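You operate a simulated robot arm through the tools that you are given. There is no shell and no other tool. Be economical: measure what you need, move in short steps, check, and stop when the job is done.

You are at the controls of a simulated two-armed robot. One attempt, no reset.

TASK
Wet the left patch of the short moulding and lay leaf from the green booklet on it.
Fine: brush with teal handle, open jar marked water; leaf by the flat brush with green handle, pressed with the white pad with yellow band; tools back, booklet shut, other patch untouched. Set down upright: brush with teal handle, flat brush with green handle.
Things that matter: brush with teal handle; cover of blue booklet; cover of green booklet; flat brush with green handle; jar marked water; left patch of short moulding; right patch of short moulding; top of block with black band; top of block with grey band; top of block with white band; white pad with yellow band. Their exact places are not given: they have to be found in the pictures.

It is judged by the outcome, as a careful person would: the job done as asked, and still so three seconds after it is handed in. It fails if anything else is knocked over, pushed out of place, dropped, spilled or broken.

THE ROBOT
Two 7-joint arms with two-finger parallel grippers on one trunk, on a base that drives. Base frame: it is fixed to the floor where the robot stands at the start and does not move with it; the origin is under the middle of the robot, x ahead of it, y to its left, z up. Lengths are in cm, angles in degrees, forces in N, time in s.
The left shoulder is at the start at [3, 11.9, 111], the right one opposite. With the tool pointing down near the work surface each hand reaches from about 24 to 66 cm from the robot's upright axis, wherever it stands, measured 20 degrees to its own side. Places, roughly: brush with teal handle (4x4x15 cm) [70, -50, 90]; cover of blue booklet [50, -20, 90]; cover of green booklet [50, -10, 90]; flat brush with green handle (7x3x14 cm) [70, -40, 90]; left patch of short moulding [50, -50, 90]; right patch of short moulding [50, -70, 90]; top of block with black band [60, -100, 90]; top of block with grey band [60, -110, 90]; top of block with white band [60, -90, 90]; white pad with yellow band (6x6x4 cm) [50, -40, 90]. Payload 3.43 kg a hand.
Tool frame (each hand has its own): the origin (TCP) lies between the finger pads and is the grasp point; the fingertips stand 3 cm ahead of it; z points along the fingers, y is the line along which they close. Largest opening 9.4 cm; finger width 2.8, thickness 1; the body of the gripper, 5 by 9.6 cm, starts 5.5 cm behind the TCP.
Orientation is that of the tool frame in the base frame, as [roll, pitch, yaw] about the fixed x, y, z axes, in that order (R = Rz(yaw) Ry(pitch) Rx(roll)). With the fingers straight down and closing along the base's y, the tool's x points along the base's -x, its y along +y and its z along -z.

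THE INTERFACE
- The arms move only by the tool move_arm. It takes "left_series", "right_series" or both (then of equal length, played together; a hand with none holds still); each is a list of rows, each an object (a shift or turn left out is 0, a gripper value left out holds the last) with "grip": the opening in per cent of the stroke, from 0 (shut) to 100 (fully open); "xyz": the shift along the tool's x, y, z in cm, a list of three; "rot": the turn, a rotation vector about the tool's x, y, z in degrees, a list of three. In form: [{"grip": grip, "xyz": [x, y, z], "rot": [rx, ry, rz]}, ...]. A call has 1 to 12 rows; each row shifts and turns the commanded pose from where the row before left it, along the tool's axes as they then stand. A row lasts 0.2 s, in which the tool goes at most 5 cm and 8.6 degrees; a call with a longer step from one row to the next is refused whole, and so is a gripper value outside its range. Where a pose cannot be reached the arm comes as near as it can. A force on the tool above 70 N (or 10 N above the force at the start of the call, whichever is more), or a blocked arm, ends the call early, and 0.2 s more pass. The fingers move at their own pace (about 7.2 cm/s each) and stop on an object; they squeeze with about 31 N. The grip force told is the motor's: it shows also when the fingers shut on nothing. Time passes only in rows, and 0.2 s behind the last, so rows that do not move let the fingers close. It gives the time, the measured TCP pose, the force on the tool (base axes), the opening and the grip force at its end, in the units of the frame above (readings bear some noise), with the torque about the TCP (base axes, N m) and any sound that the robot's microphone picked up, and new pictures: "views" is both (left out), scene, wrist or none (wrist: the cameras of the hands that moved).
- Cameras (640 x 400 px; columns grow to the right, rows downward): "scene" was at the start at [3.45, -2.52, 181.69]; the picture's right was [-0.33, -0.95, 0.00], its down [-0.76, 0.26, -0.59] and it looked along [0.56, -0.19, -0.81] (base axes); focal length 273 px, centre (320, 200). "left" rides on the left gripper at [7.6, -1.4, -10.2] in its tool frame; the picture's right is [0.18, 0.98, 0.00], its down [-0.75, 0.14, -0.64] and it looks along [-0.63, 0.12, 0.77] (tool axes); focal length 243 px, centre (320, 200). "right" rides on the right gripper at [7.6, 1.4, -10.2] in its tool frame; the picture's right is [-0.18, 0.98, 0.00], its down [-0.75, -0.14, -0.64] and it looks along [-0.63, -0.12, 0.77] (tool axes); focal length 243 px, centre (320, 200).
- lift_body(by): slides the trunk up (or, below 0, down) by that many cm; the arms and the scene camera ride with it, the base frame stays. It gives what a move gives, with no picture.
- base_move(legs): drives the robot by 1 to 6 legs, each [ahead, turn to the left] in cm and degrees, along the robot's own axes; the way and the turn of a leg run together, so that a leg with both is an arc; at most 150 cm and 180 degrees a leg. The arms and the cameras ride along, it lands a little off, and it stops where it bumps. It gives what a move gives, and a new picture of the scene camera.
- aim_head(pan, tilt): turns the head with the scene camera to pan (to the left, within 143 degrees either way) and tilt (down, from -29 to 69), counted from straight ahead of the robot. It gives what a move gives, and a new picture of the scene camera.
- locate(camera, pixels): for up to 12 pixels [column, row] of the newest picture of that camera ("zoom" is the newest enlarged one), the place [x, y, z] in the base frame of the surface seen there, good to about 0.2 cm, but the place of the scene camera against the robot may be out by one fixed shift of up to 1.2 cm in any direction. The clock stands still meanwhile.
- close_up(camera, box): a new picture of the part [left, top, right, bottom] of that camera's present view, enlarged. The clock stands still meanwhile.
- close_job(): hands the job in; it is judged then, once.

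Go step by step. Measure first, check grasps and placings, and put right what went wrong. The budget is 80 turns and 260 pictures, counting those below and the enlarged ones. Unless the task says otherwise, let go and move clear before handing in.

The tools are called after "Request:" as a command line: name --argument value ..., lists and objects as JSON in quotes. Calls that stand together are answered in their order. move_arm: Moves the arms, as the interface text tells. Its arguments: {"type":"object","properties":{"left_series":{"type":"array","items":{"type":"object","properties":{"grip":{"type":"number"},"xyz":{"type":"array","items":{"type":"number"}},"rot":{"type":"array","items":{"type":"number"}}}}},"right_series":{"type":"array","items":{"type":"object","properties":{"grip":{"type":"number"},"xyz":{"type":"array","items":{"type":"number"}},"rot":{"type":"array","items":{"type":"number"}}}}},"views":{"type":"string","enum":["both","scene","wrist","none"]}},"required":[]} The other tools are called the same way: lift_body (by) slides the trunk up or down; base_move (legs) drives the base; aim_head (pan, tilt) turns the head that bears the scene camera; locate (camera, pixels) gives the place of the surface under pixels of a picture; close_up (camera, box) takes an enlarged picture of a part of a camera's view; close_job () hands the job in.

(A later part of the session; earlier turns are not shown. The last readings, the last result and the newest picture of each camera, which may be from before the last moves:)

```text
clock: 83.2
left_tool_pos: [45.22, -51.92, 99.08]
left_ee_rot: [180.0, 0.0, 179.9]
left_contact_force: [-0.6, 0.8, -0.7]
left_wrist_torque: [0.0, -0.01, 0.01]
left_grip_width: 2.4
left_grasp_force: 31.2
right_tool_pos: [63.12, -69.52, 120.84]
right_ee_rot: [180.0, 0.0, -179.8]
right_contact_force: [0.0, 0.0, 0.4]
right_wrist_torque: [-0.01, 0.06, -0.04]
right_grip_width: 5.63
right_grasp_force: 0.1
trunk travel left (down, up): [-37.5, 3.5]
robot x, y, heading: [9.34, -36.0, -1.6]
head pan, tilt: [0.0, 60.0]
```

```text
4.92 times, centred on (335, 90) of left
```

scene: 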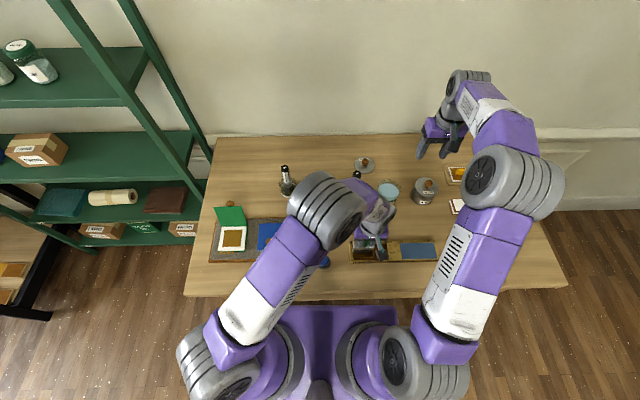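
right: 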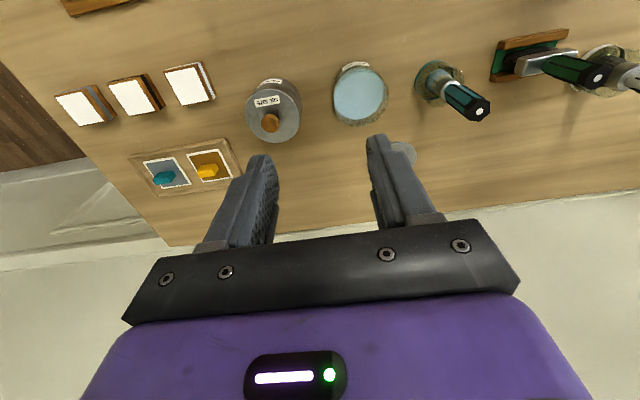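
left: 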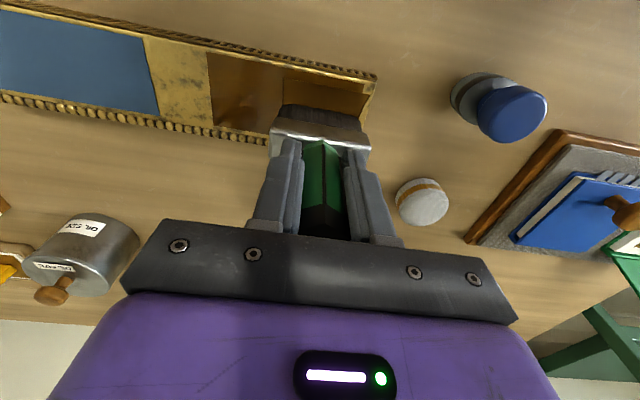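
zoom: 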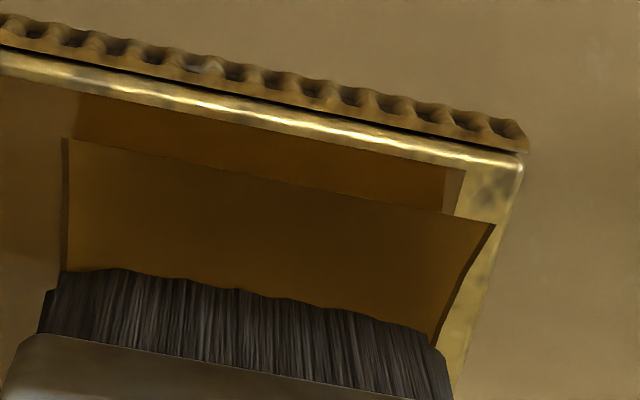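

The leaf edge lines up with the left end (y −48.8 to −55.05). I lower in small steps until it is touched down.

Request:
move_arm --left_series '[{"xyz": [0, -0.08, 0.4]}, {"xyz": [0, 0, 0.3]}, {}]' --views "none"

Request:
move_arm --left_series '[{"xyz": [0, 0, 0.25]}, {}]' --views "none"

Request:
move_arm --left_series '[{"xyz": [0, 0, 0.2]}, {}]' --views "wrist"

```text
clock: 84.0
left_tool_pos: [45.22, -52.08, 98.36]
left_ee_rot: [-180.0, 0.0, -180.0]
left_contact_force: [-0.3, -0.1, -1.0]
left_wrist_torque: [-0.02, -0.01, -0.01]
left_grip_width: 2.38
left_grasp_force: 31.0
right_tool_pos: [63.04, -69.5, 120.82]
right_ee_rot: [180.0, 0.0, -179.9]
right_contact_force: [-0.2, 0.6, -0.5]
right_wrist_torque: [0.01, -0.01, -0.03]
right_grip_width: 5.63
right_grasp_force: 0.1
trunk travel left (down, up): [-37.5, 3.5]
robot x, y, heading: [9.49, -36.25, -1.5]
head pan, tilt: [0.0, 60.0]
```

```text
clock: 84.6
left_tool_pos: [45.11, -51.94, 98.27]
left_ee_rot: [180.0, 0.0, 179.9]
left_contact_force: [0.4, -0.5, 0.2]
left_wrist_torque: [-0.07, 0.02, 0.0]
left_grip_width: 2.38
left_grasp_force: 31.2
right_tool_pos: [63.11, -69.6, 120.72]
right_ee_rot: [179.9, 0.0, -179.9]
right_contact_force: [0.5, 0.1, -0.9]
right_wrist_torque: [0.0, -0.02, 0.01]
right_grip_width: 5.63
right_grasp_force: 0.0
trunk travel left (down, up): [-37.5, 3.5]
robot x, y, heading: [10.29, -36.56, -1.6]
head pan, tilt: [0.0, 60.0]
```

```text
clock: 85.2
left_tool_pos: [45.2, -52.06, 98.21]
left_ee_rot: [-179.9, 0.2, 179.9]
left_contact_force: [-0.9, 0.5, 17.1]
left_wrist_torque: [0.57, 0.07, -0.02]
left_grip_width: 2.37
left_grasp_force: 30.9
right_tool_pos: [63.02, -69.58, 120.82]
right_ee_rot: [-180.0, 0.1, -180.0]
right_contact_force: [-0.3, -0.1, -0.3]
right_wrist_torque: [-0.02, 0.02, 0.01]
right_grip_width: 5.65
right_grasp_force: 0.1
trunk travel left (down, up): [-37.5, 3.5]
robot x, y, heading: [9.84, -36.0, -1.4]
head pan, tilt: [0.0, 60.0]
```

left: 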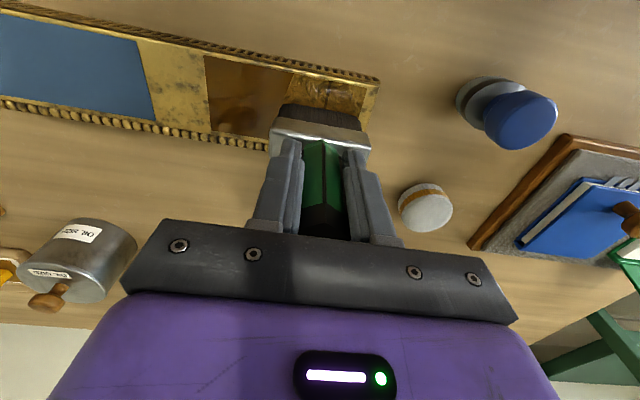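

The leaf lies on the patch (wrinkled gold at 330,90). I rise straight up and look.

Request:
move_arm --left_series '[{"xyz": [0, 0, -1.5]}, {"xyz": [0, 0, -3]}, {"xyz": [0, 0, -4]}, {"xyz": [-4, 0, -1]}, {}]'

Request:
close_up --camera "left" --box '[180, 0, 460, 175]'

```text
clock: 86.4
left_tool_pos: [49.15, -51.92, 107.65]
left_ee_rot: [180.0, -0.1, 179.9]
left_contact_force: [-0.7, -0.4, -0.8]
left_wrist_torque: [0.03, -0.01, -0.01]
left_grip_width: 2.39
left_grasp_force: 31.4
right_tool_pos: [63.05, -69.6, 120.74]
right_ee_rot: [-179.9, 0.1, -179.9]
right_contact_force: [0.2, 1.3, -0.3]
right_wrist_torque: [-0.01, 0.01, -0.02]
right_grip_width: 5.62
right_grasp_force: 0.0
trunk travel left (down, up): [-37.5, 3.5]
robot x, y, heading: [10.17, -36.73, -1.7]
head pan, tilt: [0.0, 60.0]
```

scene: 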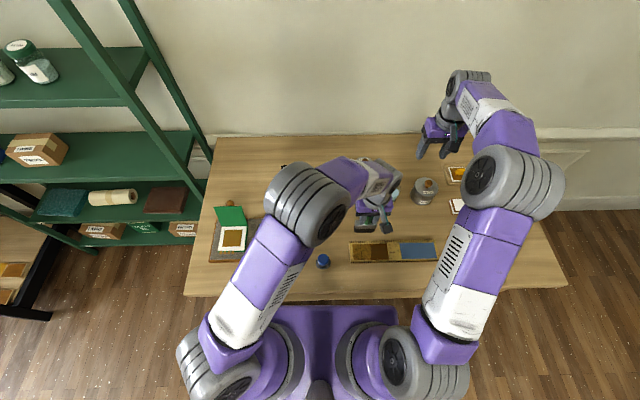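
left: 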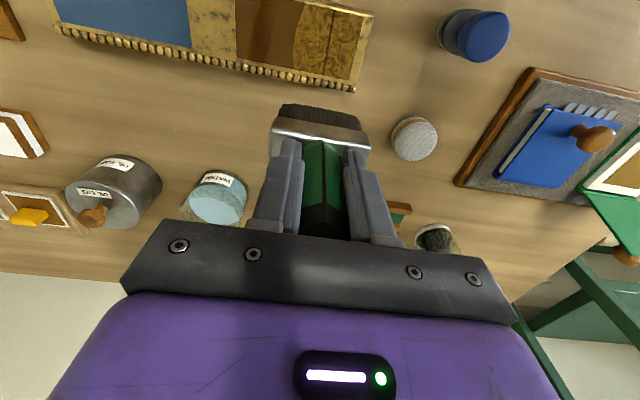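

```text
2.29 times, centred on (320, 88) of left
```

zoom: 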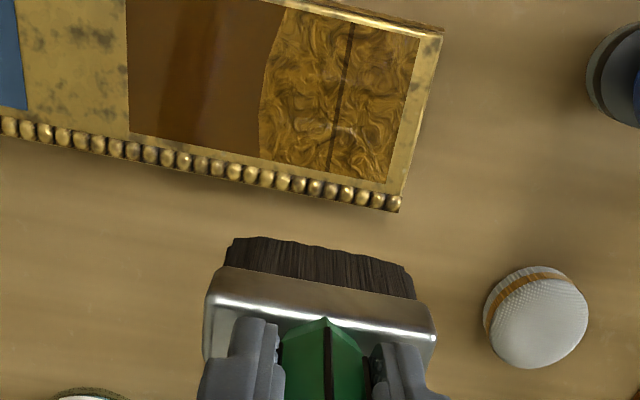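

First leaf covers the left half neatly. I fetch a second leaf for the other half: back over the booklet.

Request:
move_arm --left_series '[{"xyz": [0, 4.58, 0]}, {"xyz": [0, 4.58, 0]}, {"xyz": [0, 4.58, 0]}, {"xyz": [0, 4.58, 0]}, {"xyz": [0, 4.58, 0]}, {"xyz": [0, 4.58, 0]}, {"xyz": [-0.7, 4.58, 0]}, {"xyz": [-0.7, 4.58, 0]}, {"xyz": [-0.7, 4.58, 0]}, {"xyz": [0, 4.5, 0]}, {}]' --views "none"

Request:
move_arm --left_series '[{"xyz": [0, 0, 3.5]}, {"xyz": [0, 0, 3]}, {"xyz": [0, 0, 1.4]}, {"xyz": [0, 0, 0.4]}, {}]' --views "wrist"

Request:
close_up --camera "left" --box '[220, 10, 420, 160]'

```text
clock: 88.8
left_tool_pos: [51.82, -6.28, 107.54]
left_ee_rot: [180.0, 0.1, 179.9]
left_contact_force: [0.2, -0.4, -0.8]
left_wrist_torque: [-0.01, -0.02, -0.03]
left_grip_width: 2.4
left_grasp_force: 30.7
right_tool_pos: [63.22, -69.67, 120.78]
right_ee_rot: [-180.0, 0.0, -179.9]
right_contact_force: [0.0, -0.3, 1.0]
right_wrist_torque: [0.03, 0.02, -0.01]
right_grip_width: 5.63
right_grasp_force: 0.1
trunk travel left (down, up): [-37.5, 3.5]
robot x, y, heading: [9.77, -36.45, -1.4]
head pan, tilt: [0.0, 60.0]
```

```text
clock: 90.0
left_tool_pos: [51.44, -6.31, 99.41]
left_ee_rot: [-180.0, 0.1, 179.9]
left_contact_force: [-0.1, -0.1, 2.8]
left_wrist_torque: [-0.09, 0.0, 0.01]
left_grip_width: 2.42
left_grasp_force: 30.4
right_tool_pos: [63.2, -69.64, 120.83]
right_ee_rot: [179.9, 0.0, -179.9]
right_contact_force: [-0.8, 0.2, 0.1]
right_wrist_torque: [-0.02, -0.01, -0.03]
right_grip_width: 5.63
right_grasp_force: 0.1
trunk travel left (down, up): [-37.5, 3.5]
robot x, y, heading: [9.77, -36.55, -1.4]
head pan, tilt: [0.0, 60.0]
```

left: 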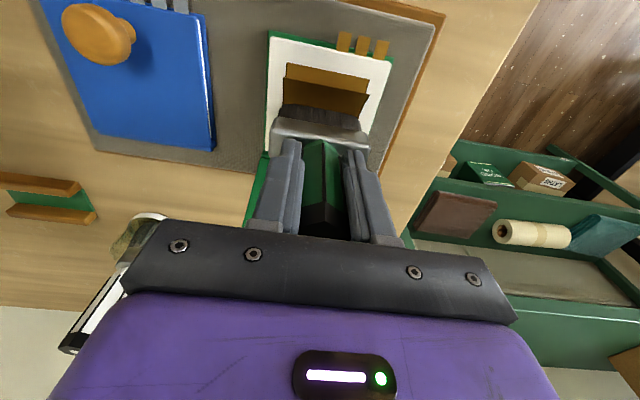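

```text
2.67 times, centred on (320, 85) of left
```

zoom: 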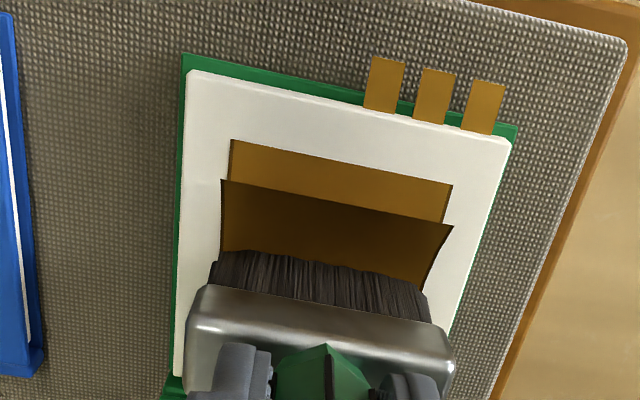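

The second leaf is on the brush (three tabs left). I lift and carry it to above the right half of the patch (45.2,−57.95).

Request:
move_arm --left_series '[{"xyz": [0, 0, -1]}, {"xyz": [0, 0, -3.5]}, {"xyz": [0, 0, -4]}, {"xyz": [0, -4.7, 0]}, {"xyz": [0, -4.7, 0]}, {"xyz": [0, -4.7, 0]}, {"xyz": [0, -4.7, 0]}, {"xyz": [0, -4.7, 0]}, {"xyz": [0, -4.7, 0]}, {"xyz": [0, -4.7, 0]}]' --views "none"

Request:
move_arm --left_series '[{"xyz": [1.6, -4.6, 0]}, {"xyz": [1.6, -4.6, 0]}, {"xyz": [1.5, -4.6, 0]}, {"xyz": [1.5, -4.6, 0]}, {}, {"xyz": [0, 0, 4]}, {"xyz": [0, 0, 3.5]}, {"xyz": [0, 0, 0.8]}, {}]'

Request:
close_up --camera "left" --box '[220, 20, 420, 145]'

```text
clock: 92.2
left_tool_pos: [51.18, -39.46, 107.79]
left_ee_rot: [-180.0, 0.0, 180.0]
left_contact_force: [0.2, -0.5, -1.0]
left_wrist_torque: [0.03, -0.05, -0.01]
left_grip_width: 2.39
left_grasp_force: 31.1
right_tool_pos: [63.13, -69.81, 120.75]
right_ee_rot: [179.9, 0.1, -179.9]
right_contact_force: [-0.1, -0.7, 0.6]
right_wrist_torque: [0.04, 0.03, -0.04]
right_grip_width: 5.63
right_grasp_force: 0.0
trunk travel left (down, up): [-37.5, 3.5]
robot x, y, heading: [10.09, -36.62, -1.6]
head pan, tilt: [0.0, 60.0]
```

```text
clock: 94.2
left_tool_pos: [45.12, -57.69, 99.58]
left_ee_rot: [-180.0, 0.0, -179.9]
left_contact_force: [0.2, -0.5, -1.2]
left_wrist_torque: [0.01, -0.02, -0.02]
left_grip_width: 2.41
left_grasp_force: 31.1
right_tool_pos: [63.09, -69.47, 120.74]
right_ee_rot: [180.0, -0.1, -180.0]
right_contact_force: [-0.8, 1.1, -0.2]
right_wrist_torque: [0.02, -0.01, 0.0]
right_grip_width: 5.65
right_grasp_force: 0.1
trunk travel left (down, up): [-37.5, 3.5]
robot x, y, heading: [9.68, -36.26, -1.5]
head pan, tilt: [0.0, 60.0]
```

scene: 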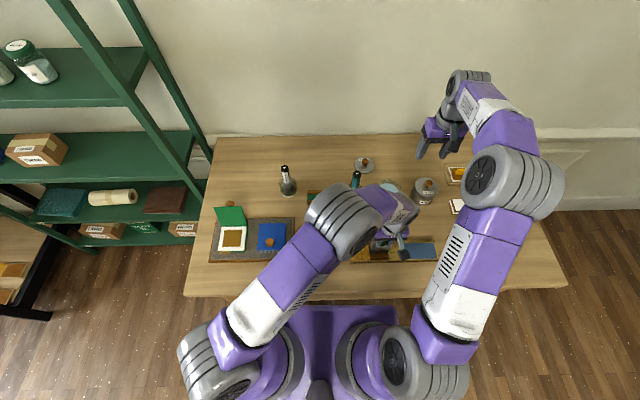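
left: 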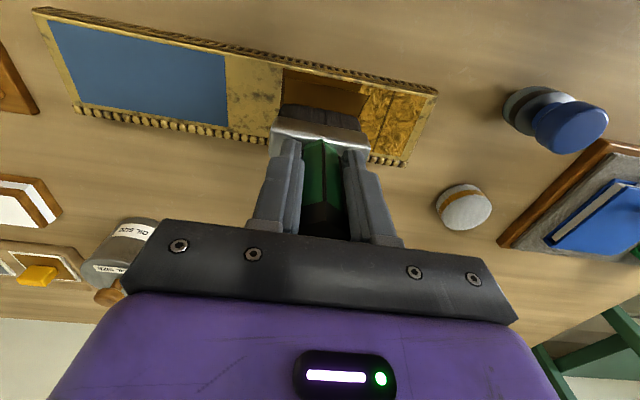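

```text
3.20 times, centred on (320, 82) of left
```

zoom: 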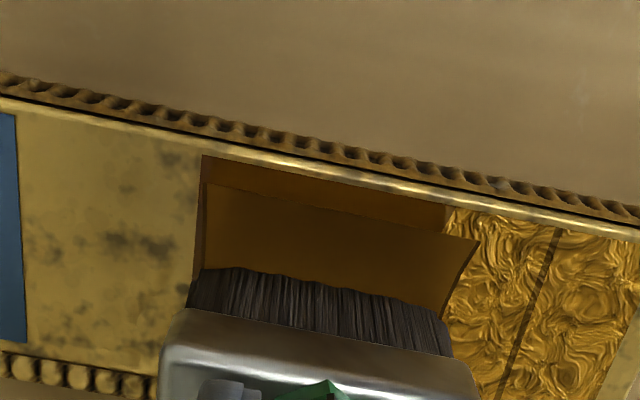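

I check the leaf's end edges against the uncovered part.

Request:
locate --camera "left" --pixels '[[285, 80], [368, 96], [357, 84], [362, 88], [285, 70], [283, 98]]'

```text
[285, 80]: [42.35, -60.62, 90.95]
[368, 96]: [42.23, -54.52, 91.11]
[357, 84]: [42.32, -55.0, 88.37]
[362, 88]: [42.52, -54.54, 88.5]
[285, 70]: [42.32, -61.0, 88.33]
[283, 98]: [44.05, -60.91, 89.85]
```

A shift of −0.2 in y makes it fit with a slight overlap. I lower to contact.

Request:
move_arm --left_series '[{"xyz": [-0.08, -0.2, 0.5]}, {"xyz": [0, 0, 0.5]}, {"xyz": [0, 0, 0.25]}, {}]' --views "none"

Request:
move_arm --left_series '[{"xyz": [0, 0, 0.25]}, {}]' --views "none"

Request:
move_arm --left_series '[{"xyz": [0, 0, 0.2]}, {}]' --views "wrist"

```text
clock: 95.2
left_tool_pos: [45.07, -57.85, 98.3]
left_ee_rot: [-179.9, 0.1, -179.9]
left_contact_force: [-0.6, 0.0, 5.4]
left_wrist_torque: [0.31, 0.03, 0.03]
left_grip_width: 2.41
left_grasp_force: 31.5
right_tool_pos: [63.11, -69.54, 120.9]
right_ee_rot: [-179.9, 0.0, -179.9]
right_contact_force: [-0.1, 0.5, 0.7]
right_wrist_torque: [-0.01, 0.01, -0.01]
right_grip_width: 5.65
right_grasp_force: 0.1
trunk travel left (down, up): [-37.5, 3.5]
robot x, y, heading: [10.03, -36.61, -1.4]
head pan, tilt: [0.0, 60.0]
```

```text
clock: 95.8
left_tool_pos: [45.18, -57.9, 98.27]
left_ee_rot: [-179.8, 0.3, 180.0]
left_contact_force: [1.0, 0.9, 26.7]
left_wrist_torque: [0.68, -0.08, 0.04]
left_grip_width: 2.43
left_grasp_force: 31.0
right_tool_pos: [63.01, -69.44, 120.94]
right_ee_rot: [-180.0, 0.1, -179.8]
right_contact_force: [0.5, 0.0, -0.9]
right_wrist_torque: [-0.01, -0.03, -0.01]
right_grip_width: 5.65
right_grasp_force: 0.0
trunk travel left (down, up): [-37.5, 3.5]
robot x, y, heading: [9.68, -36.2, -1.3]
head pan, tilt: [0.0, 60.0]
```

```text
clock: 96.4
left_tool_pos: [45.16, -57.81, 98.02]
left_ee_rot: [-179.8, 0.3, 179.9]
left_contact_force: [2.5, 0.1, 26.1]
left_wrist_torque: [0.58, -0.16, 0.01]
left_grip_width: 2.38
left_grasp_force: 31.2
right_tool_pos: [63.01, -69.5, 120.93]
right_ee_rot: [179.9, 0.1, 180.0]
right_contact_force: [-0.2, -1.5, 0.2]
right_wrist_torque: [0.02, -0.01, 0.0]
right_grip_width: 5.63
right_grasp_force: 0.0
trunk travel left (down, up): [-37.5, 3.5]
robot x, y, heading: [10.07, -36.61, -1.6]
head pan, tilt: [0.0, 60.0]
```

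left: 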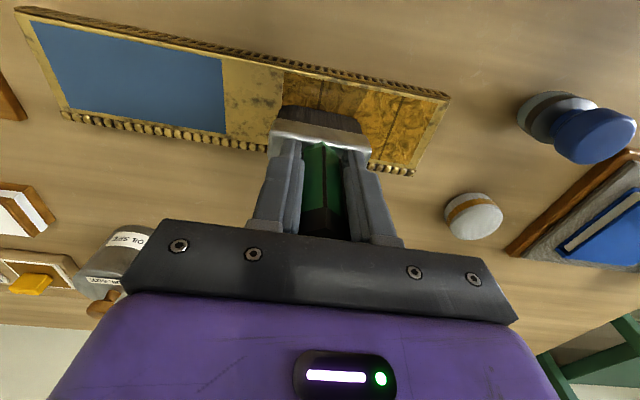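

Leaf down. I lift and check the coverage while heading back toward the brush holder.

Request:
move_arm --left_series '[{"xyz": [0, 0, -1.5]}, {"xyz": [0, 0, -3]}, {"xyz": [0, 0, -4]}, {"xyz": [-3, 3, 0]}, {"xyz": [-3, 3, 0]}, {}]'

Request:
close_up --camera "scene" --box '[340, 225, 450, 280]'

Request:
close_up --camera "left" --box '[80, 0, 400, 160]'

```text
clock: 97.8
left_tool_pos: [51.29, -52.11, 106.38]
left_ee_rot: [179.9, 0.1, 180.0]
left_contact_force: [0.3, 0.3, 0.0]
left_wrist_torque: [0.0, 0.01, -0.02]
left_grip_width: 2.4
left_grasp_force: 31.1
right_tool_pos: [63.09, -69.62, 120.75]
right_ee_rot: [180.0, 0.0, -179.9]
right_contact_force: [-0.4, 0.0, -0.1]
right_wrist_torque: [0.01, -0.05, 0.03]
right_grip_width: 5.64
right_grasp_force: 0.0
trunk travel left (down, up): [-37.5, 3.5]
robot x, y, heading: [9.86, -36.46, -1.7]
head pan, tilt: [0.0, 60.0]
```

scene: 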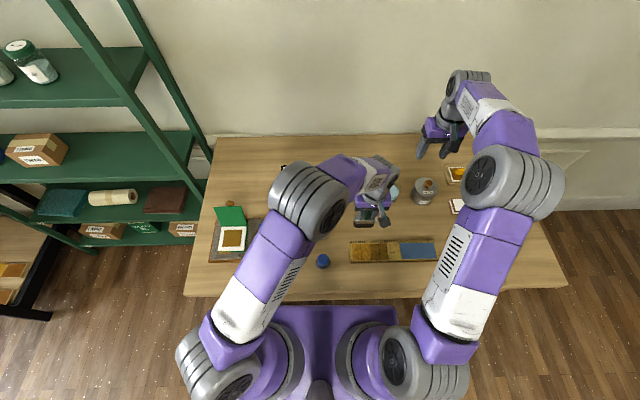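
left: 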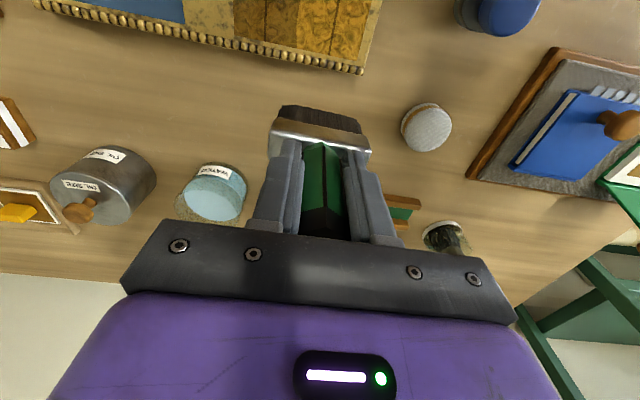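

```text
5.82 times, centred on (395, 252) of scene
```

zoom: 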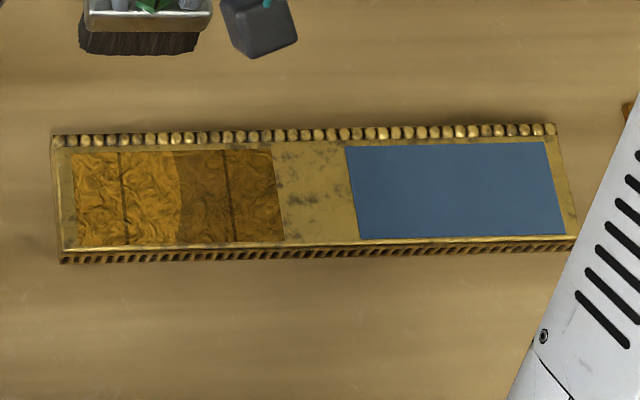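

```text
2.00 times, centred on (240, 80) of left
```

zoom: 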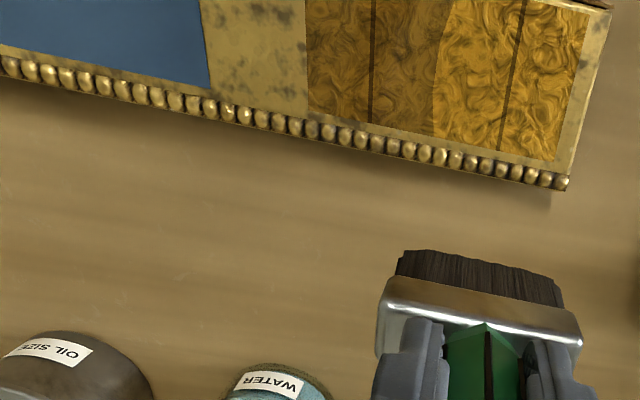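

The patch is fully covered by the two leaves and the blue one is untouched. I return the flat brush to above its holder (68.26,−37.33), y first to stay clear of the teal brush.

Request:
move_arm --left_series '[{"xyz": [0, 3.7, 0]}, {"xyz": [0, 3.7, 0]}, {"xyz": [0, 3.7, 0]}, {"xyz": [0, 3.7, 0]}, {"xyz": [-4.24, 0, 0]}, {"xyz": [-4.24, 0, 0]}, {"xyz": [-4.24, 0, 0]}, {"xyz": [-4.24, 0, 0]}, {}, {"xyz": [0, 0, 2]}, {}]'

Request:
close_up --camera "left" --box '[220, 10, 420, 160]'

Request:
close_up --camera "scene" --box '[270, 150, 390, 230]'

```text
clock: 100.2
left_tool_pos: [68.26, -36.95, 104.43]
left_ee_rot: [-179.9, 0.0, -180.0]
left_contact_force: [0.0, -0.9, -0.2]
left_wrist_torque: [0.01, 0.03, -0.01]
left_grip_width: 2.4
left_grasp_force: 31.0
right_tool_pos: [62.96, -69.57, 120.88]
right_ee_rot: [-180.0, -0.1, -179.8]
right_contact_force: [0.7, 1.2, 0.0]
right_wrist_torque: [0.01, -0.02, 0.01]
right_grip_width: 5.65
right_grasp_force: 0.1
trunk travel left (down, up): [-37.5, 3.5]
robot x, y, heading: [10.02, -36.73, -1.5]
head pan, tilt: [0.0, 60.0]
```

scene: 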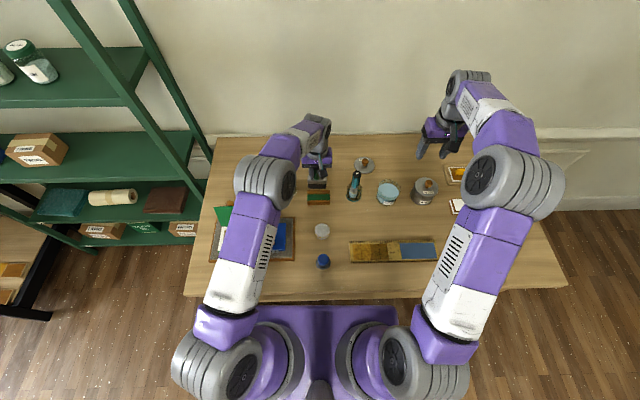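
left: 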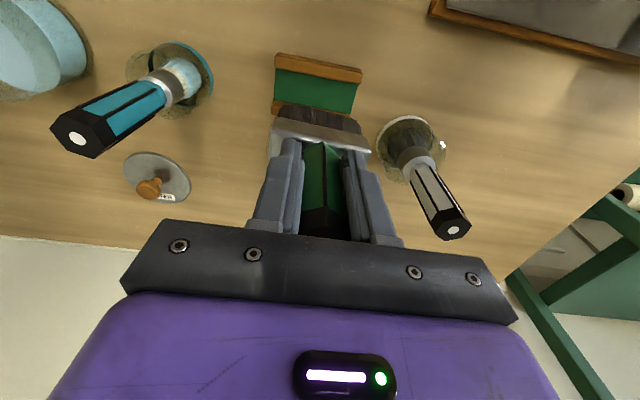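

```text
2.67 times, centred on (320, 85) of left
```

zoom: 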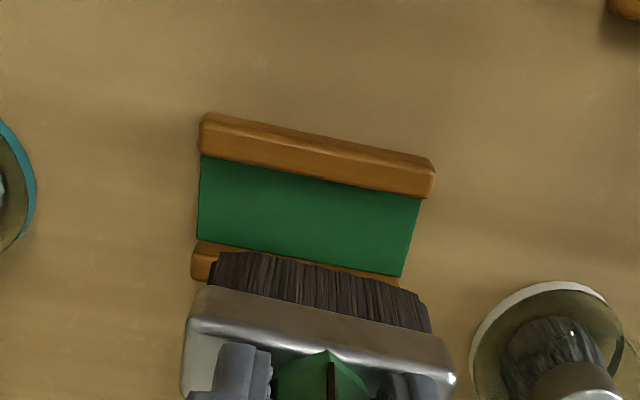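

```text
5.00 times, centred on (330, 190) of scene
```

zoom: 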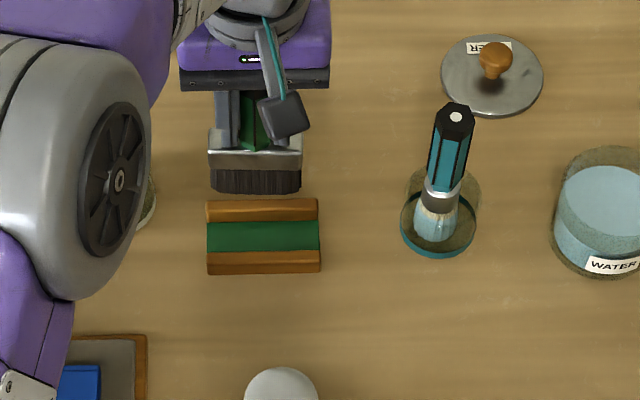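

I measure the green slot between the rails to check x and y alignment.

Request:
locate --camera "left" --pixels '[[317, 66], [317, 79], [317, 90], [281, 72], [355, 85], [278, 98], [350, 112], [318, 110], [280, 106]]'

```text
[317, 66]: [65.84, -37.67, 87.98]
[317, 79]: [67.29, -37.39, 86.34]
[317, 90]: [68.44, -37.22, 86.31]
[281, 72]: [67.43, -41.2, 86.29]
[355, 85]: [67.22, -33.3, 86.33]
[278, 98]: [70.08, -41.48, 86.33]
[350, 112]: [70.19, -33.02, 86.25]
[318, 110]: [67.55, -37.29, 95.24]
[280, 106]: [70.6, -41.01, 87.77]
```

Slot centre is (68.3,−37.25), floor 86.3. I shift −0.3 in y and lower to just above the floor, then by small steps.

Request:
move_arm --left_series '[{"xyz": [0, -0.3, 0]}, {"xyz": [0, 0, 3]}, {"xyz": [0, 0, 3]}, {"xyz": [0, 0, 1.8]}, {}]' --views "none"

Request:
move_arm --left_series '[{"xyz": [0, 0, 0.3]}, {}]' --views "none"

Request:
move_arm --left_series '[{"xyz": [0, 0, 0.25]}, {}]' --views "wrist"

```text
clock: 101.4
left_tool_pos: [68.22, -37.35, 96.57]
left_ee_rot: [180.0, 0.1, 180.0]
left_contact_force: [0.5, -0.1, -1.2]
left_wrist_torque: [0.01, 0.0, 0.0]
left_grip_width: 2.41
left_grasp_force: 31.2
right_tool_pos: [63.21, -69.56, 120.77]
right_ee_rot: [-179.9, 0.0, -179.9]
right_contact_force: [-0.2, 0.3, 0.5]
right_wrist_torque: [-0.01, 0.01, -0.02]
right_grip_width: 5.63
right_grasp_force: 0.1
trunk travel left (down, up): [-37.5, 3.5]
robot x, y, heading: [10.23, -36.79, -1.3]
head pan, tilt: [0.0, 60.0]
```

```text
clock: 102.0
left_tool_pos: [68.13, -37.35, 96.2]
left_ee_rot: [-180.0, 0.0, 180.0]
left_contact_force: [0.2, -0.6, 0.1]
left_wrist_torque: [-0.01, 0.0, -0.01]
left_grip_width: 2.38
left_grasp_force: 31.4
right_tool_pos: [63.01, -69.51, 120.81]
right_ee_rot: [-180.0, -0.1, -180.0]
right_contact_force: [-0.3, -0.3, -0.1]
right_wrist_torque: [0.01, 0.0, -0.02]
right_grip_width: 5.64
right_grasp_force: 0.0
trunk travel left (down, up): [-37.5, 3.5]
robot x, y, heading: [9.37, -36.6, -1.5]
head pan, tilt: [0.0, 60.0]
```

```text
clock: 102.6
left_tool_pos: [68.04, -37.2, 95.99]
left_ee_rot: [-179.9, 0.0, 180.0]
left_contact_force: [0.0, -0.9, 3.6]
left_wrist_torque: [-0.14, 0.06, -0.02]
left_grip_width: 2.39
left_grasp_force: 31.7
right_tool_pos: [63.19, -69.63, 120.8]
right_ee_rot: [-180.0, 0.1, -179.9]
right_contact_force: [-0.1, 0.1, 0.6]
right_wrist_torque: [0.01, 0.0, 0.0]
right_grip_width: 5.65
right_grasp_force: 0.0
trunk travel left (down, up): [-37.5, 3.5]
robot x, y, heading: [9.85, -36.34, -1.5]
head pan, tilt: [0.0, 60.0]
```

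left: 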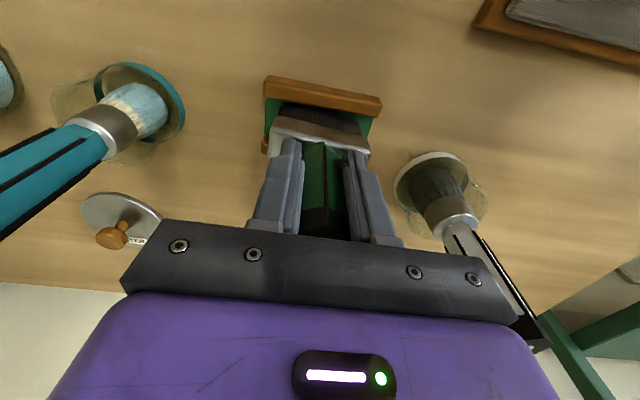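

It touches the floor (3.6 N). I release, rise straight, and check it stands.

Request:
move_arm --left_series '[{"grip": 60}, {}, {}, {"xyz": [0, 0, -3]}, {"xyz": [0, 0, -4]}, {"xyz": [0, 0, -4.5]}, {"xyz": [0, 0, -4.5]}, {}]'

Request:
close_up --camera "left" --box '[220, 10, 420, 160]'

Request:
close_up --camera "scene" --box '[200, 150, 440, 280]'

```text
clock: 104.4
left_tool_pos: [68.14, -37.47, 111.96]
left_ee_rot: [-179.9, 0.0, 179.9]
left_contact_force: [0.4, 1.1, -0.3]
left_wrist_torque: [0.0, 0.04, -0.01]
left_grip_width: 5.67
left_grasp_force: 0.1
right_tool_pos: [63.14, -69.48, 120.84]
right_ee_rot: [180.0, 0.1, -179.9]
right_contact_force: [0.4, 0.7, -0.1]
right_wrist_torque: [-0.02, -0.01, 0.0]
right_grip_width: 5.65
right_grasp_force: 0.1
trunk travel left (down, up): [-37.5, 3.5]
robot x, y, heading: [9.63, -36.54, -1.4]
head pan, tilt: [0.0, 60.0]
```

scene: 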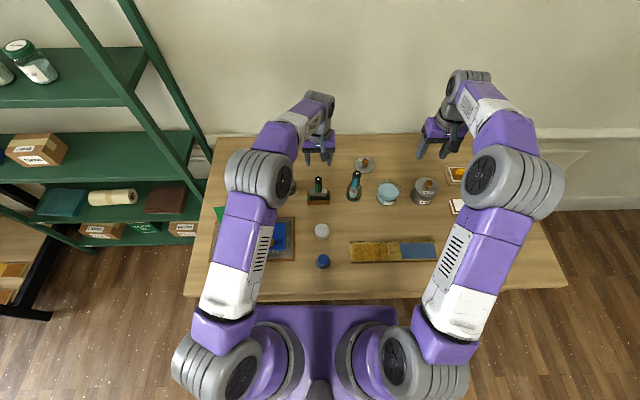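
left: 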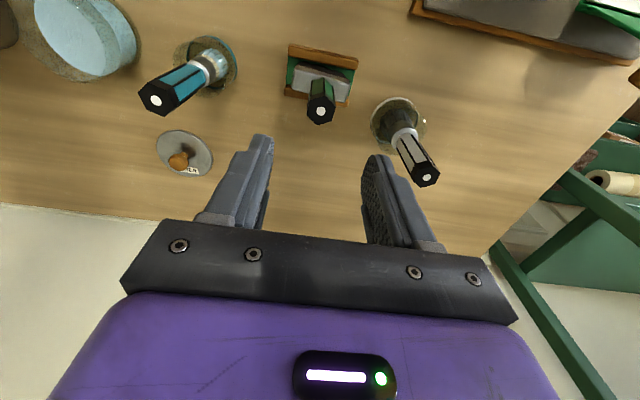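

```text
2.67 times, centred on (320, 85) of left
```

zoom: 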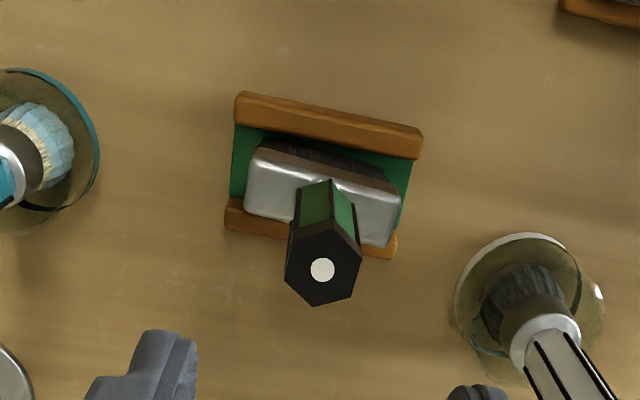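

```text
2.67 times, centred on (320, 215) of scene
```

zoom: 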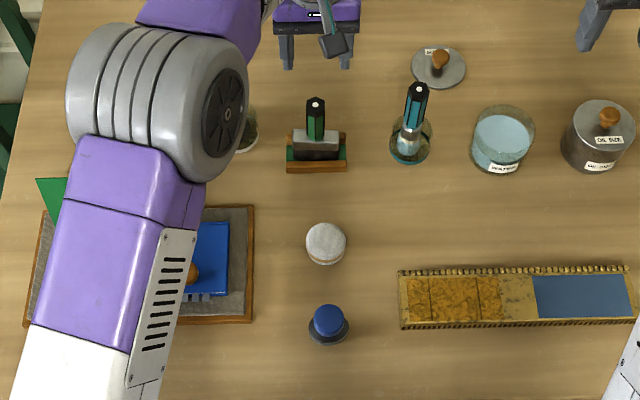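

Both brushes are back upright. Next the pad: I move the left hand above it (52.6,−38.7) with open fingers and measure.

Request:
move_arm --left_series '[{"xyz": [4, -0.3, 0], "grip": 100}, {"xyz": [4, -0.3, 0]}, {"xyz": [4, -0.3, 0]}, {"xyz": [3.5, -0.3, 3]}, {"xyz": [0, 0, 4]}, {}]'

Request:
close_up --camera "left" --box '[220, 10, 420, 160]'

```text
clock: 105.8
left_tool_pos: [52.58, -38.56, 104.96]
left_ee_rot: [-179.9, 0.2, 179.9]
left_contact_force: [-1.0, 0.2, -0.2]
left_wrist_torque: [0.0, 0.01, 0.0]
left_grip_width: 9.4
left_grasp_force: 0.1
right_tool_pos: [63.06, -69.48, 120.8]
right_ee_rot: [179.9, 0.0, -179.8]
right_contact_force: [-0.5, 0.2, 0.3]
right_wrist_torque: [-0.03, 0.01, 0.0]
right_grip_width: 5.64
right_grasp_force: 0.0
trunk travel left (down, up): [-37.5, 3.5]
robot x, y, heading: [9.81, -36.91, -1.7]
head pan, tilt: [0.0, 60.0]
```

scene: 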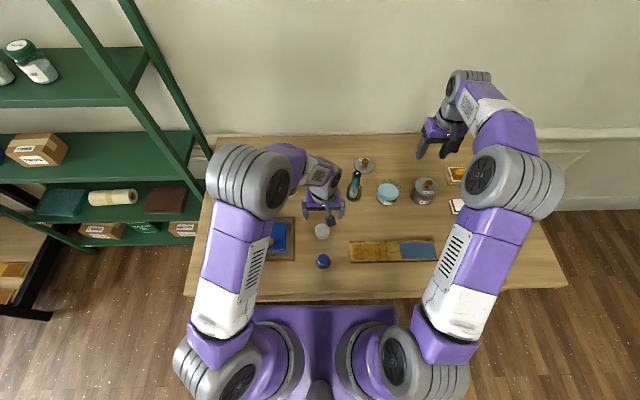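
left: 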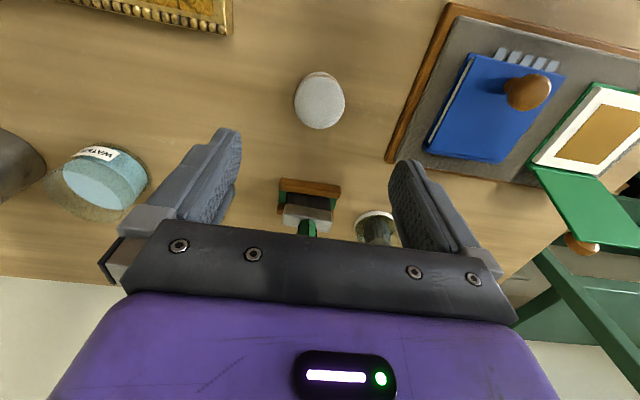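

```text
2.67 times, centred on (320, 85) of left
```

zoom: 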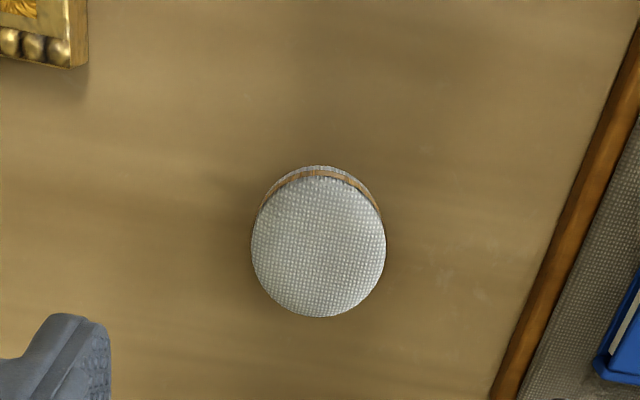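

Request:
locate --camera "left" --pixels '[[320, 101], [296, 100], [343, 102], [319, 79], [320, 127], [318, 74]]'

```text
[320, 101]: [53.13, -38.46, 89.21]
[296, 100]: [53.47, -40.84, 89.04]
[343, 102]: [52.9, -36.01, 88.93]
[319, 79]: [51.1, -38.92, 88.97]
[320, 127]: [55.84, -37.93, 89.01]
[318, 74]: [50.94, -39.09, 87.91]
```

Pad centre is (53.35,−38.45), top 89.2, about 5 cm wide. I lower around it to TCP z≈90.2 and close.

Request:
move_arm --left_series '[{"xyz": [-0.75, 0.1, 0]}, {"xyz": [0, 0, 4.5]}, {"xyz": [0, 0, 4.5]}, {"xyz": [0, 0, 4]}, {"xyz": [0, 0, 1.75]}, {}, {"grip": 0}, {}, {}, {}, {}]' --views "wrist"

Request:
move_arm --left_series '[{"xyz": [0, 0, -2]}, {"xyz": [0, 0, -4]}, {"xyz": [0, 0, -4]}, {}]'

Request:
close_up --camera "left" --box '[220, 40, 420, 190]'

```text
clock: 108.2
left_tool_pos: [53.48, -38.35, 90.17]
left_ee_rot: [179.9, 0.0, 179.9]
left_contact_force: [0.2, 0.0, -0.9]
left_wrist_torque: [0.01, -0.01, 0.03]
left_grip_width: 5.22
left_grasp_force: 30.9
right_tool_pos: [63.1, -69.48, 120.85]
right_ee_rot: [180.0, 0.1, -179.9]
right_contact_force: [-0.5, 0.8, 0.3]
right_wrist_torque: [0.0, 0.01, 0.0]
right_grip_width: 5.63
right_grasp_force: 0.1
trunk travel left (down, up): [-37.5, 3.5]
robot x, y, heading: [10.28, -36.46, -1.5]
head pan, tilt: [0.0, 60.0]
```

left: 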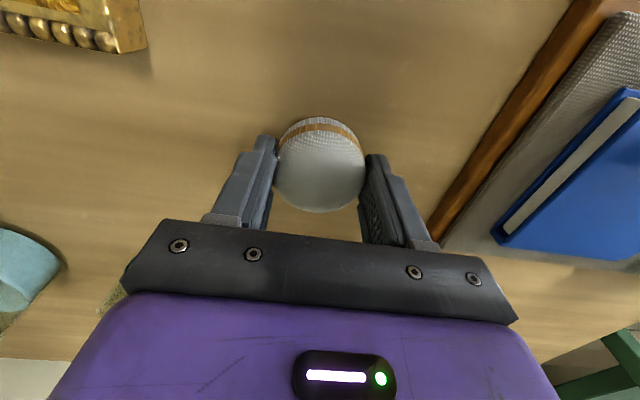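

```text
clock: 109.2
left_tool_pos: [53.42, -38.24, 100.32]
left_ee_rot: [-179.9, 0.1, 179.8]
left_contact_force: [0.9, -0.2, 0.6]
left_wrist_torque: [0.01, -0.02, 0.02]
left_grip_width: 5.21
left_grasp_force: 30.5
right_tool_pos: [63.24, -69.53, 120.76]
right_ee_rot: [180.0, -0.1, -179.8]
right_contact_force: [-0.6, -0.4, 0.4]
right_wrist_torque: [0.0, 0.02, -0.01]
right_grip_width: 5.64
right_grasp_force: 0.0
trunk travel left (down, up): [-37.5, 3.5]
robot x, y, heading: [9.78, -36.39, -1.6]
head pan, tilt: [0.0, 60.0]
```

scene: 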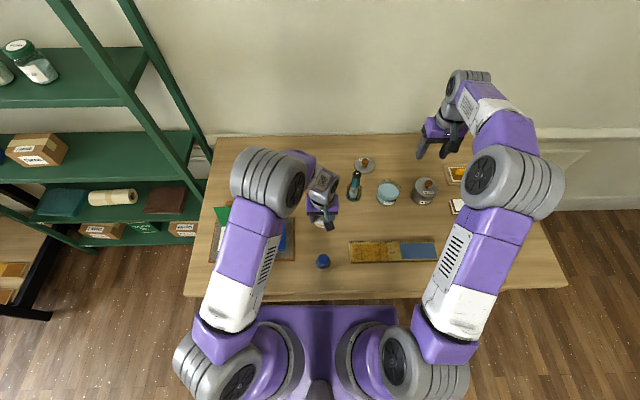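
left: 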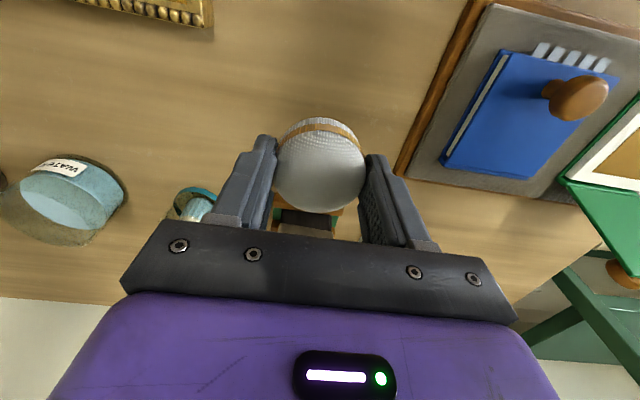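

```text
2.67 times, centred on (320, 115) of left
```

zoom: 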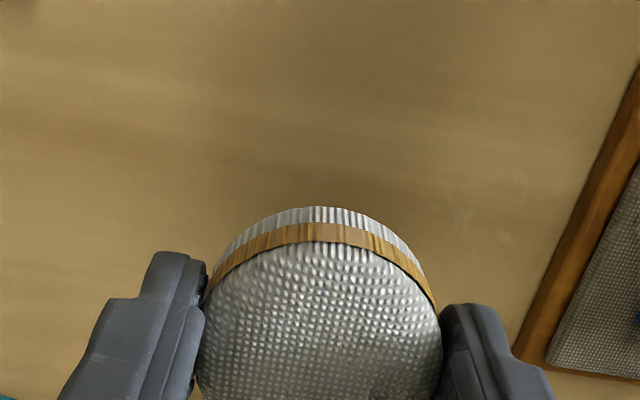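

Pad held (5.2 cm). I carry it over the left leaf (45.25,−51.6) and lower to near contact.

Request:
move_arm --left_series '[{"xyz": [2, -4, 0]}, {"xyz": [2, -4, 0]}, {"xyz": [2.2, -4, 0]}, {"xyz": [2, -1.35, 0]}, {}, {"xyz": [0, 0, 4]}, {"xyz": [0, 0, 2.6]}, {"xyz": [0, 0, 0.6]}, {}]' --views "wrist"

Request:
move_arm --left_series '[{"xyz": [0, 0, 0.3]}, {"xyz": [0, 0, 0.2]}, {}]' --views "none"

Request:
move_arm --left_series '[{"xyz": [0, 0, 0.2]}, {}, {}]' --views "wrist"

```text
clock: 111.2
left_tool_pos: [45.21, -51.73, 92.83]
left_ee_rot: [180.0, -0.1, 179.9]
left_contact_force: [0.0, -0.2, -0.1]
left_wrist_torque: [-0.03, -0.02, 0.01]
left_grip_width: 5.2
left_grasp_force: 31.2
right_tool_pos: [63.05, -69.6, 120.87]
right_ee_rot: [-180.0, 0.0, -179.8]
right_contact_force: [-0.2, -0.1, 0.4]
right_wrist_torque: [-0.03, 0.0, -0.01]
right_grip_width: 5.64
right_grasp_force: 0.0
trunk travel left (down, up): [-37.5, 3.5]
robot x, y, heading: [9.74, -36.77, -1.7]
head pan, tilt: [0.0, 60.0]
```

left: 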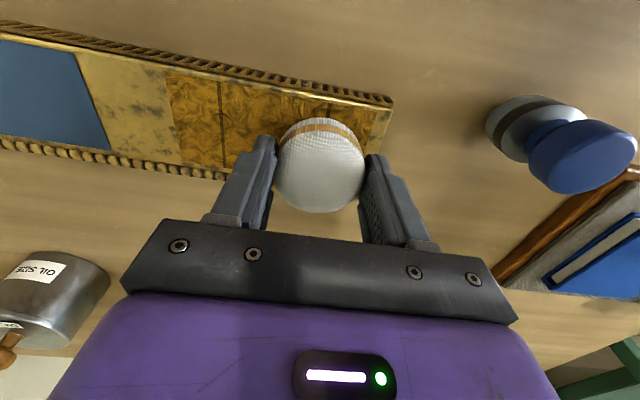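

```text
clock: 112.0
left_tool_pos: [45.2, -51.83, 92.55]
left_ee_rot: [-179.9, 0.0, -180.0]
left_contact_force: [1.5, 1.4, 10.7]
left_wrist_torque: [0.18, -0.03, -0.03]
left_grip_width: 5.19
left_grasp_force: 30.7
right_tool_pos: [63.14, -69.59, 120.74]
right_ee_rot: [-180.0, 0.0, -179.9]
right_contact_force: [0.6, -0.5, -0.8]
right_wrist_torque: [0.01, 0.0, 0.02]
right_grip_width: 5.63
right_grasp_force: 0.1
trunk travel left (down, up): [-37.5, 3.5]
robot x, y, heading: [9.78, -36.18, -1.5]
head pan, tilt: [0.0, 60.0]
```

```text
clock: 112.8
left_tool_pos: [45.23, -51.78, 92.56]
left_ee_rot: [-179.8, 0.3, 179.9]
left_contact_force: [1.8, 2.3, 37.8]
left_wrist_torque: [0.3, -0.11, 0.0]
left_grip_width: 5.17
left_grasp_force: 31.1
right_tool_pos: [62.95, -69.49, 120.87]
right_ee_rot: [-179.9, 0.2, -179.9]
right_contact_force: [-0.5, 0.4, -0.4]
right_wrist_torque: [0.0, 0.03, -0.03]
right_grip_width: 5.61
right_grasp_force: 0.0
trunk travel left (down, up): [-37.5, 3.5]
robot x, y, heading: [10.14, -36.18, -1.0]
head pan, tilt: [0.0, 60.0]
```

left: 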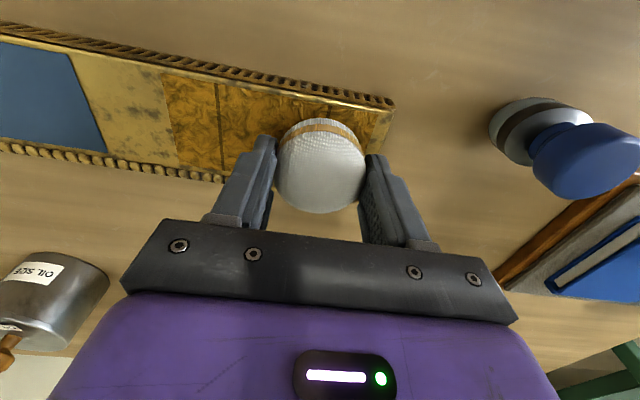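

Pressed with 38 N. I repeat the press at y≈−55 and y≈−58.3, lifting in between, then rise and look.

Request:
move_arm --left_series '[{"xyz": [0, 0, -1.5]}, {"xyz": [0, -3.3, 0]}, {"xyz": [0, 0, 1.0]}, {"xyz": [0, 0, 0.5]}, {}, {}, {"xyz": [0, 0, -1.5]}, {"xyz": [0, -3.3, 0]}, {"xyz": [0, 0, 1.0]}, {"xyz": [0, 0, 0.5]}, {}, {}]' --views "wrist"

Request:
move_arm --left_series '[{"xyz": [0, 0, -2]}, {"xyz": [0, 0, -4]}, {"xyz": [-4, 1, -2]}, {"xyz": [-4, 2, 0]}, {}]'

Request:
close_up --camera "scene" --box '[340, 225, 450, 280]'

```text
clock: 115.4
left_tool_pos: [45.12, -58.37, 92.49]
left_ee_rot: [-179.7, 0.3, 179.9]
left_contact_force: [-2.3, 2.1, 36.5]
left_wrist_torque: [0.35, -0.06, -0.02]
left_grip_width: 5.18
left_grasp_force: 31.1
right_tool_pos: [62.91, -69.52, 121.05]
right_ee_rot: [-179.9, 0.2, -180.0]
right_contact_force: [0.4, -0.7, 0.1]
right_wrist_torque: [-0.01, 0.0, -0.02]
right_grip_width: 5.64
right_grasp_force: 0.0
trunk travel left (down, up): [-37.5, 3.5]
robot x, y, heading: [9.82, -36.48, -1.5]
head pan, tilt: [0.0, 60.0]
```

left: 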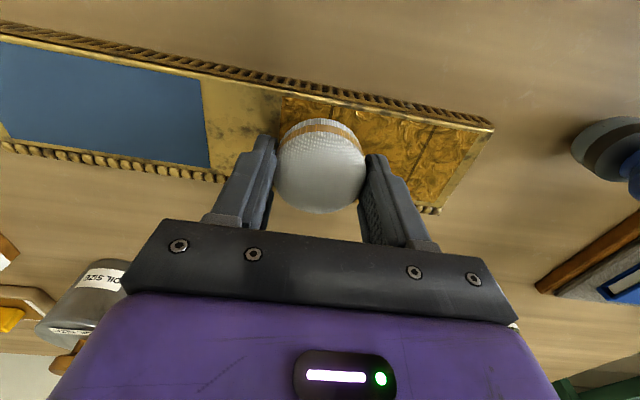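

```text
clock: 116.6
left_tool_pos: [53.11, -55.45, 99.99]
left_ee_rot: [180.0, 0.0, 179.8]
left_contact_force: [-0.5, 0.6, -0.7]
left_wrist_torque: [0.04, -0.03, 0.02]
left_grip_width: 5.16
left_grasp_force: 31.1
right_tool_pos: [62.98, -69.65, 120.8]
right_ee_rot: [-180.0, 0.0, -179.8]
right_contact_force: [-0.4, -0.2, -0.4]
right_wrist_torque: [-0.02, 0.01, 0.01]
right_grip_width: 5.65
right_grasp_force: 0.0
trunk travel left (down, up): [-37.5, 3.5]
robot x, y, heading: [9.98, -36.48, -1.7]
head pan, tilt: [0.0, 60.0]
```

scene: 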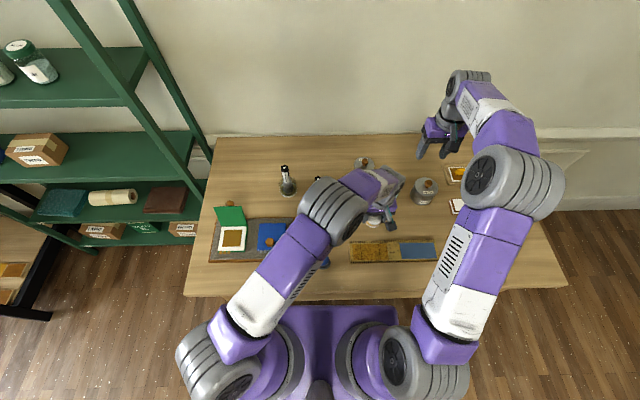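
left: 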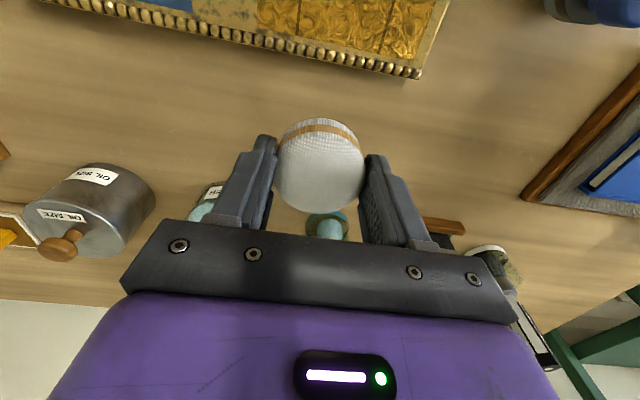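

```text
5.82 times, centred on (395, 252) of scene
```

zoom: 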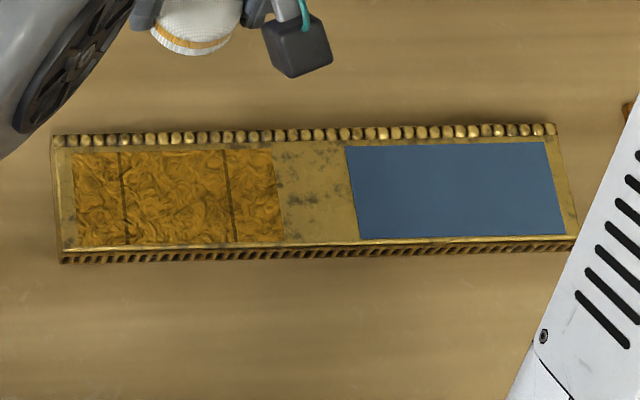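

I look closely at whether the pressing changed the leaf's look (it still seems crinkled).

Request:
close_up --camera "left" --box '[220, 0, 460, 100]'

Request:
close_up --camera "scene" --box '[346, 238, 396, 270]'

```text
2.67 times, centred on (340, 50) of left
```

zoom: 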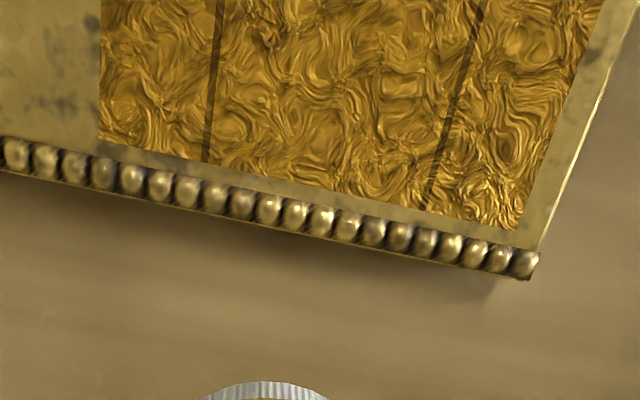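

```text
12.50 times, centred on (371, 254) of scene
```

zoom: 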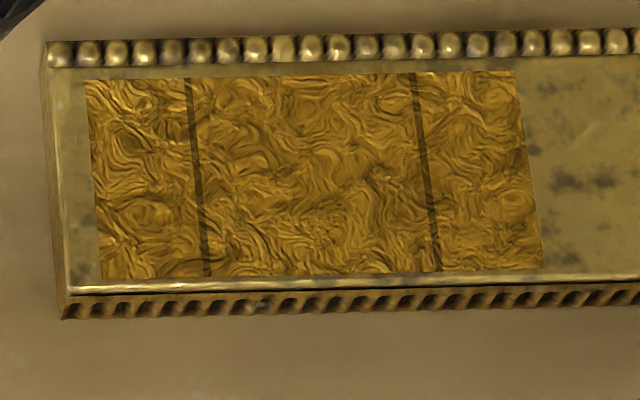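

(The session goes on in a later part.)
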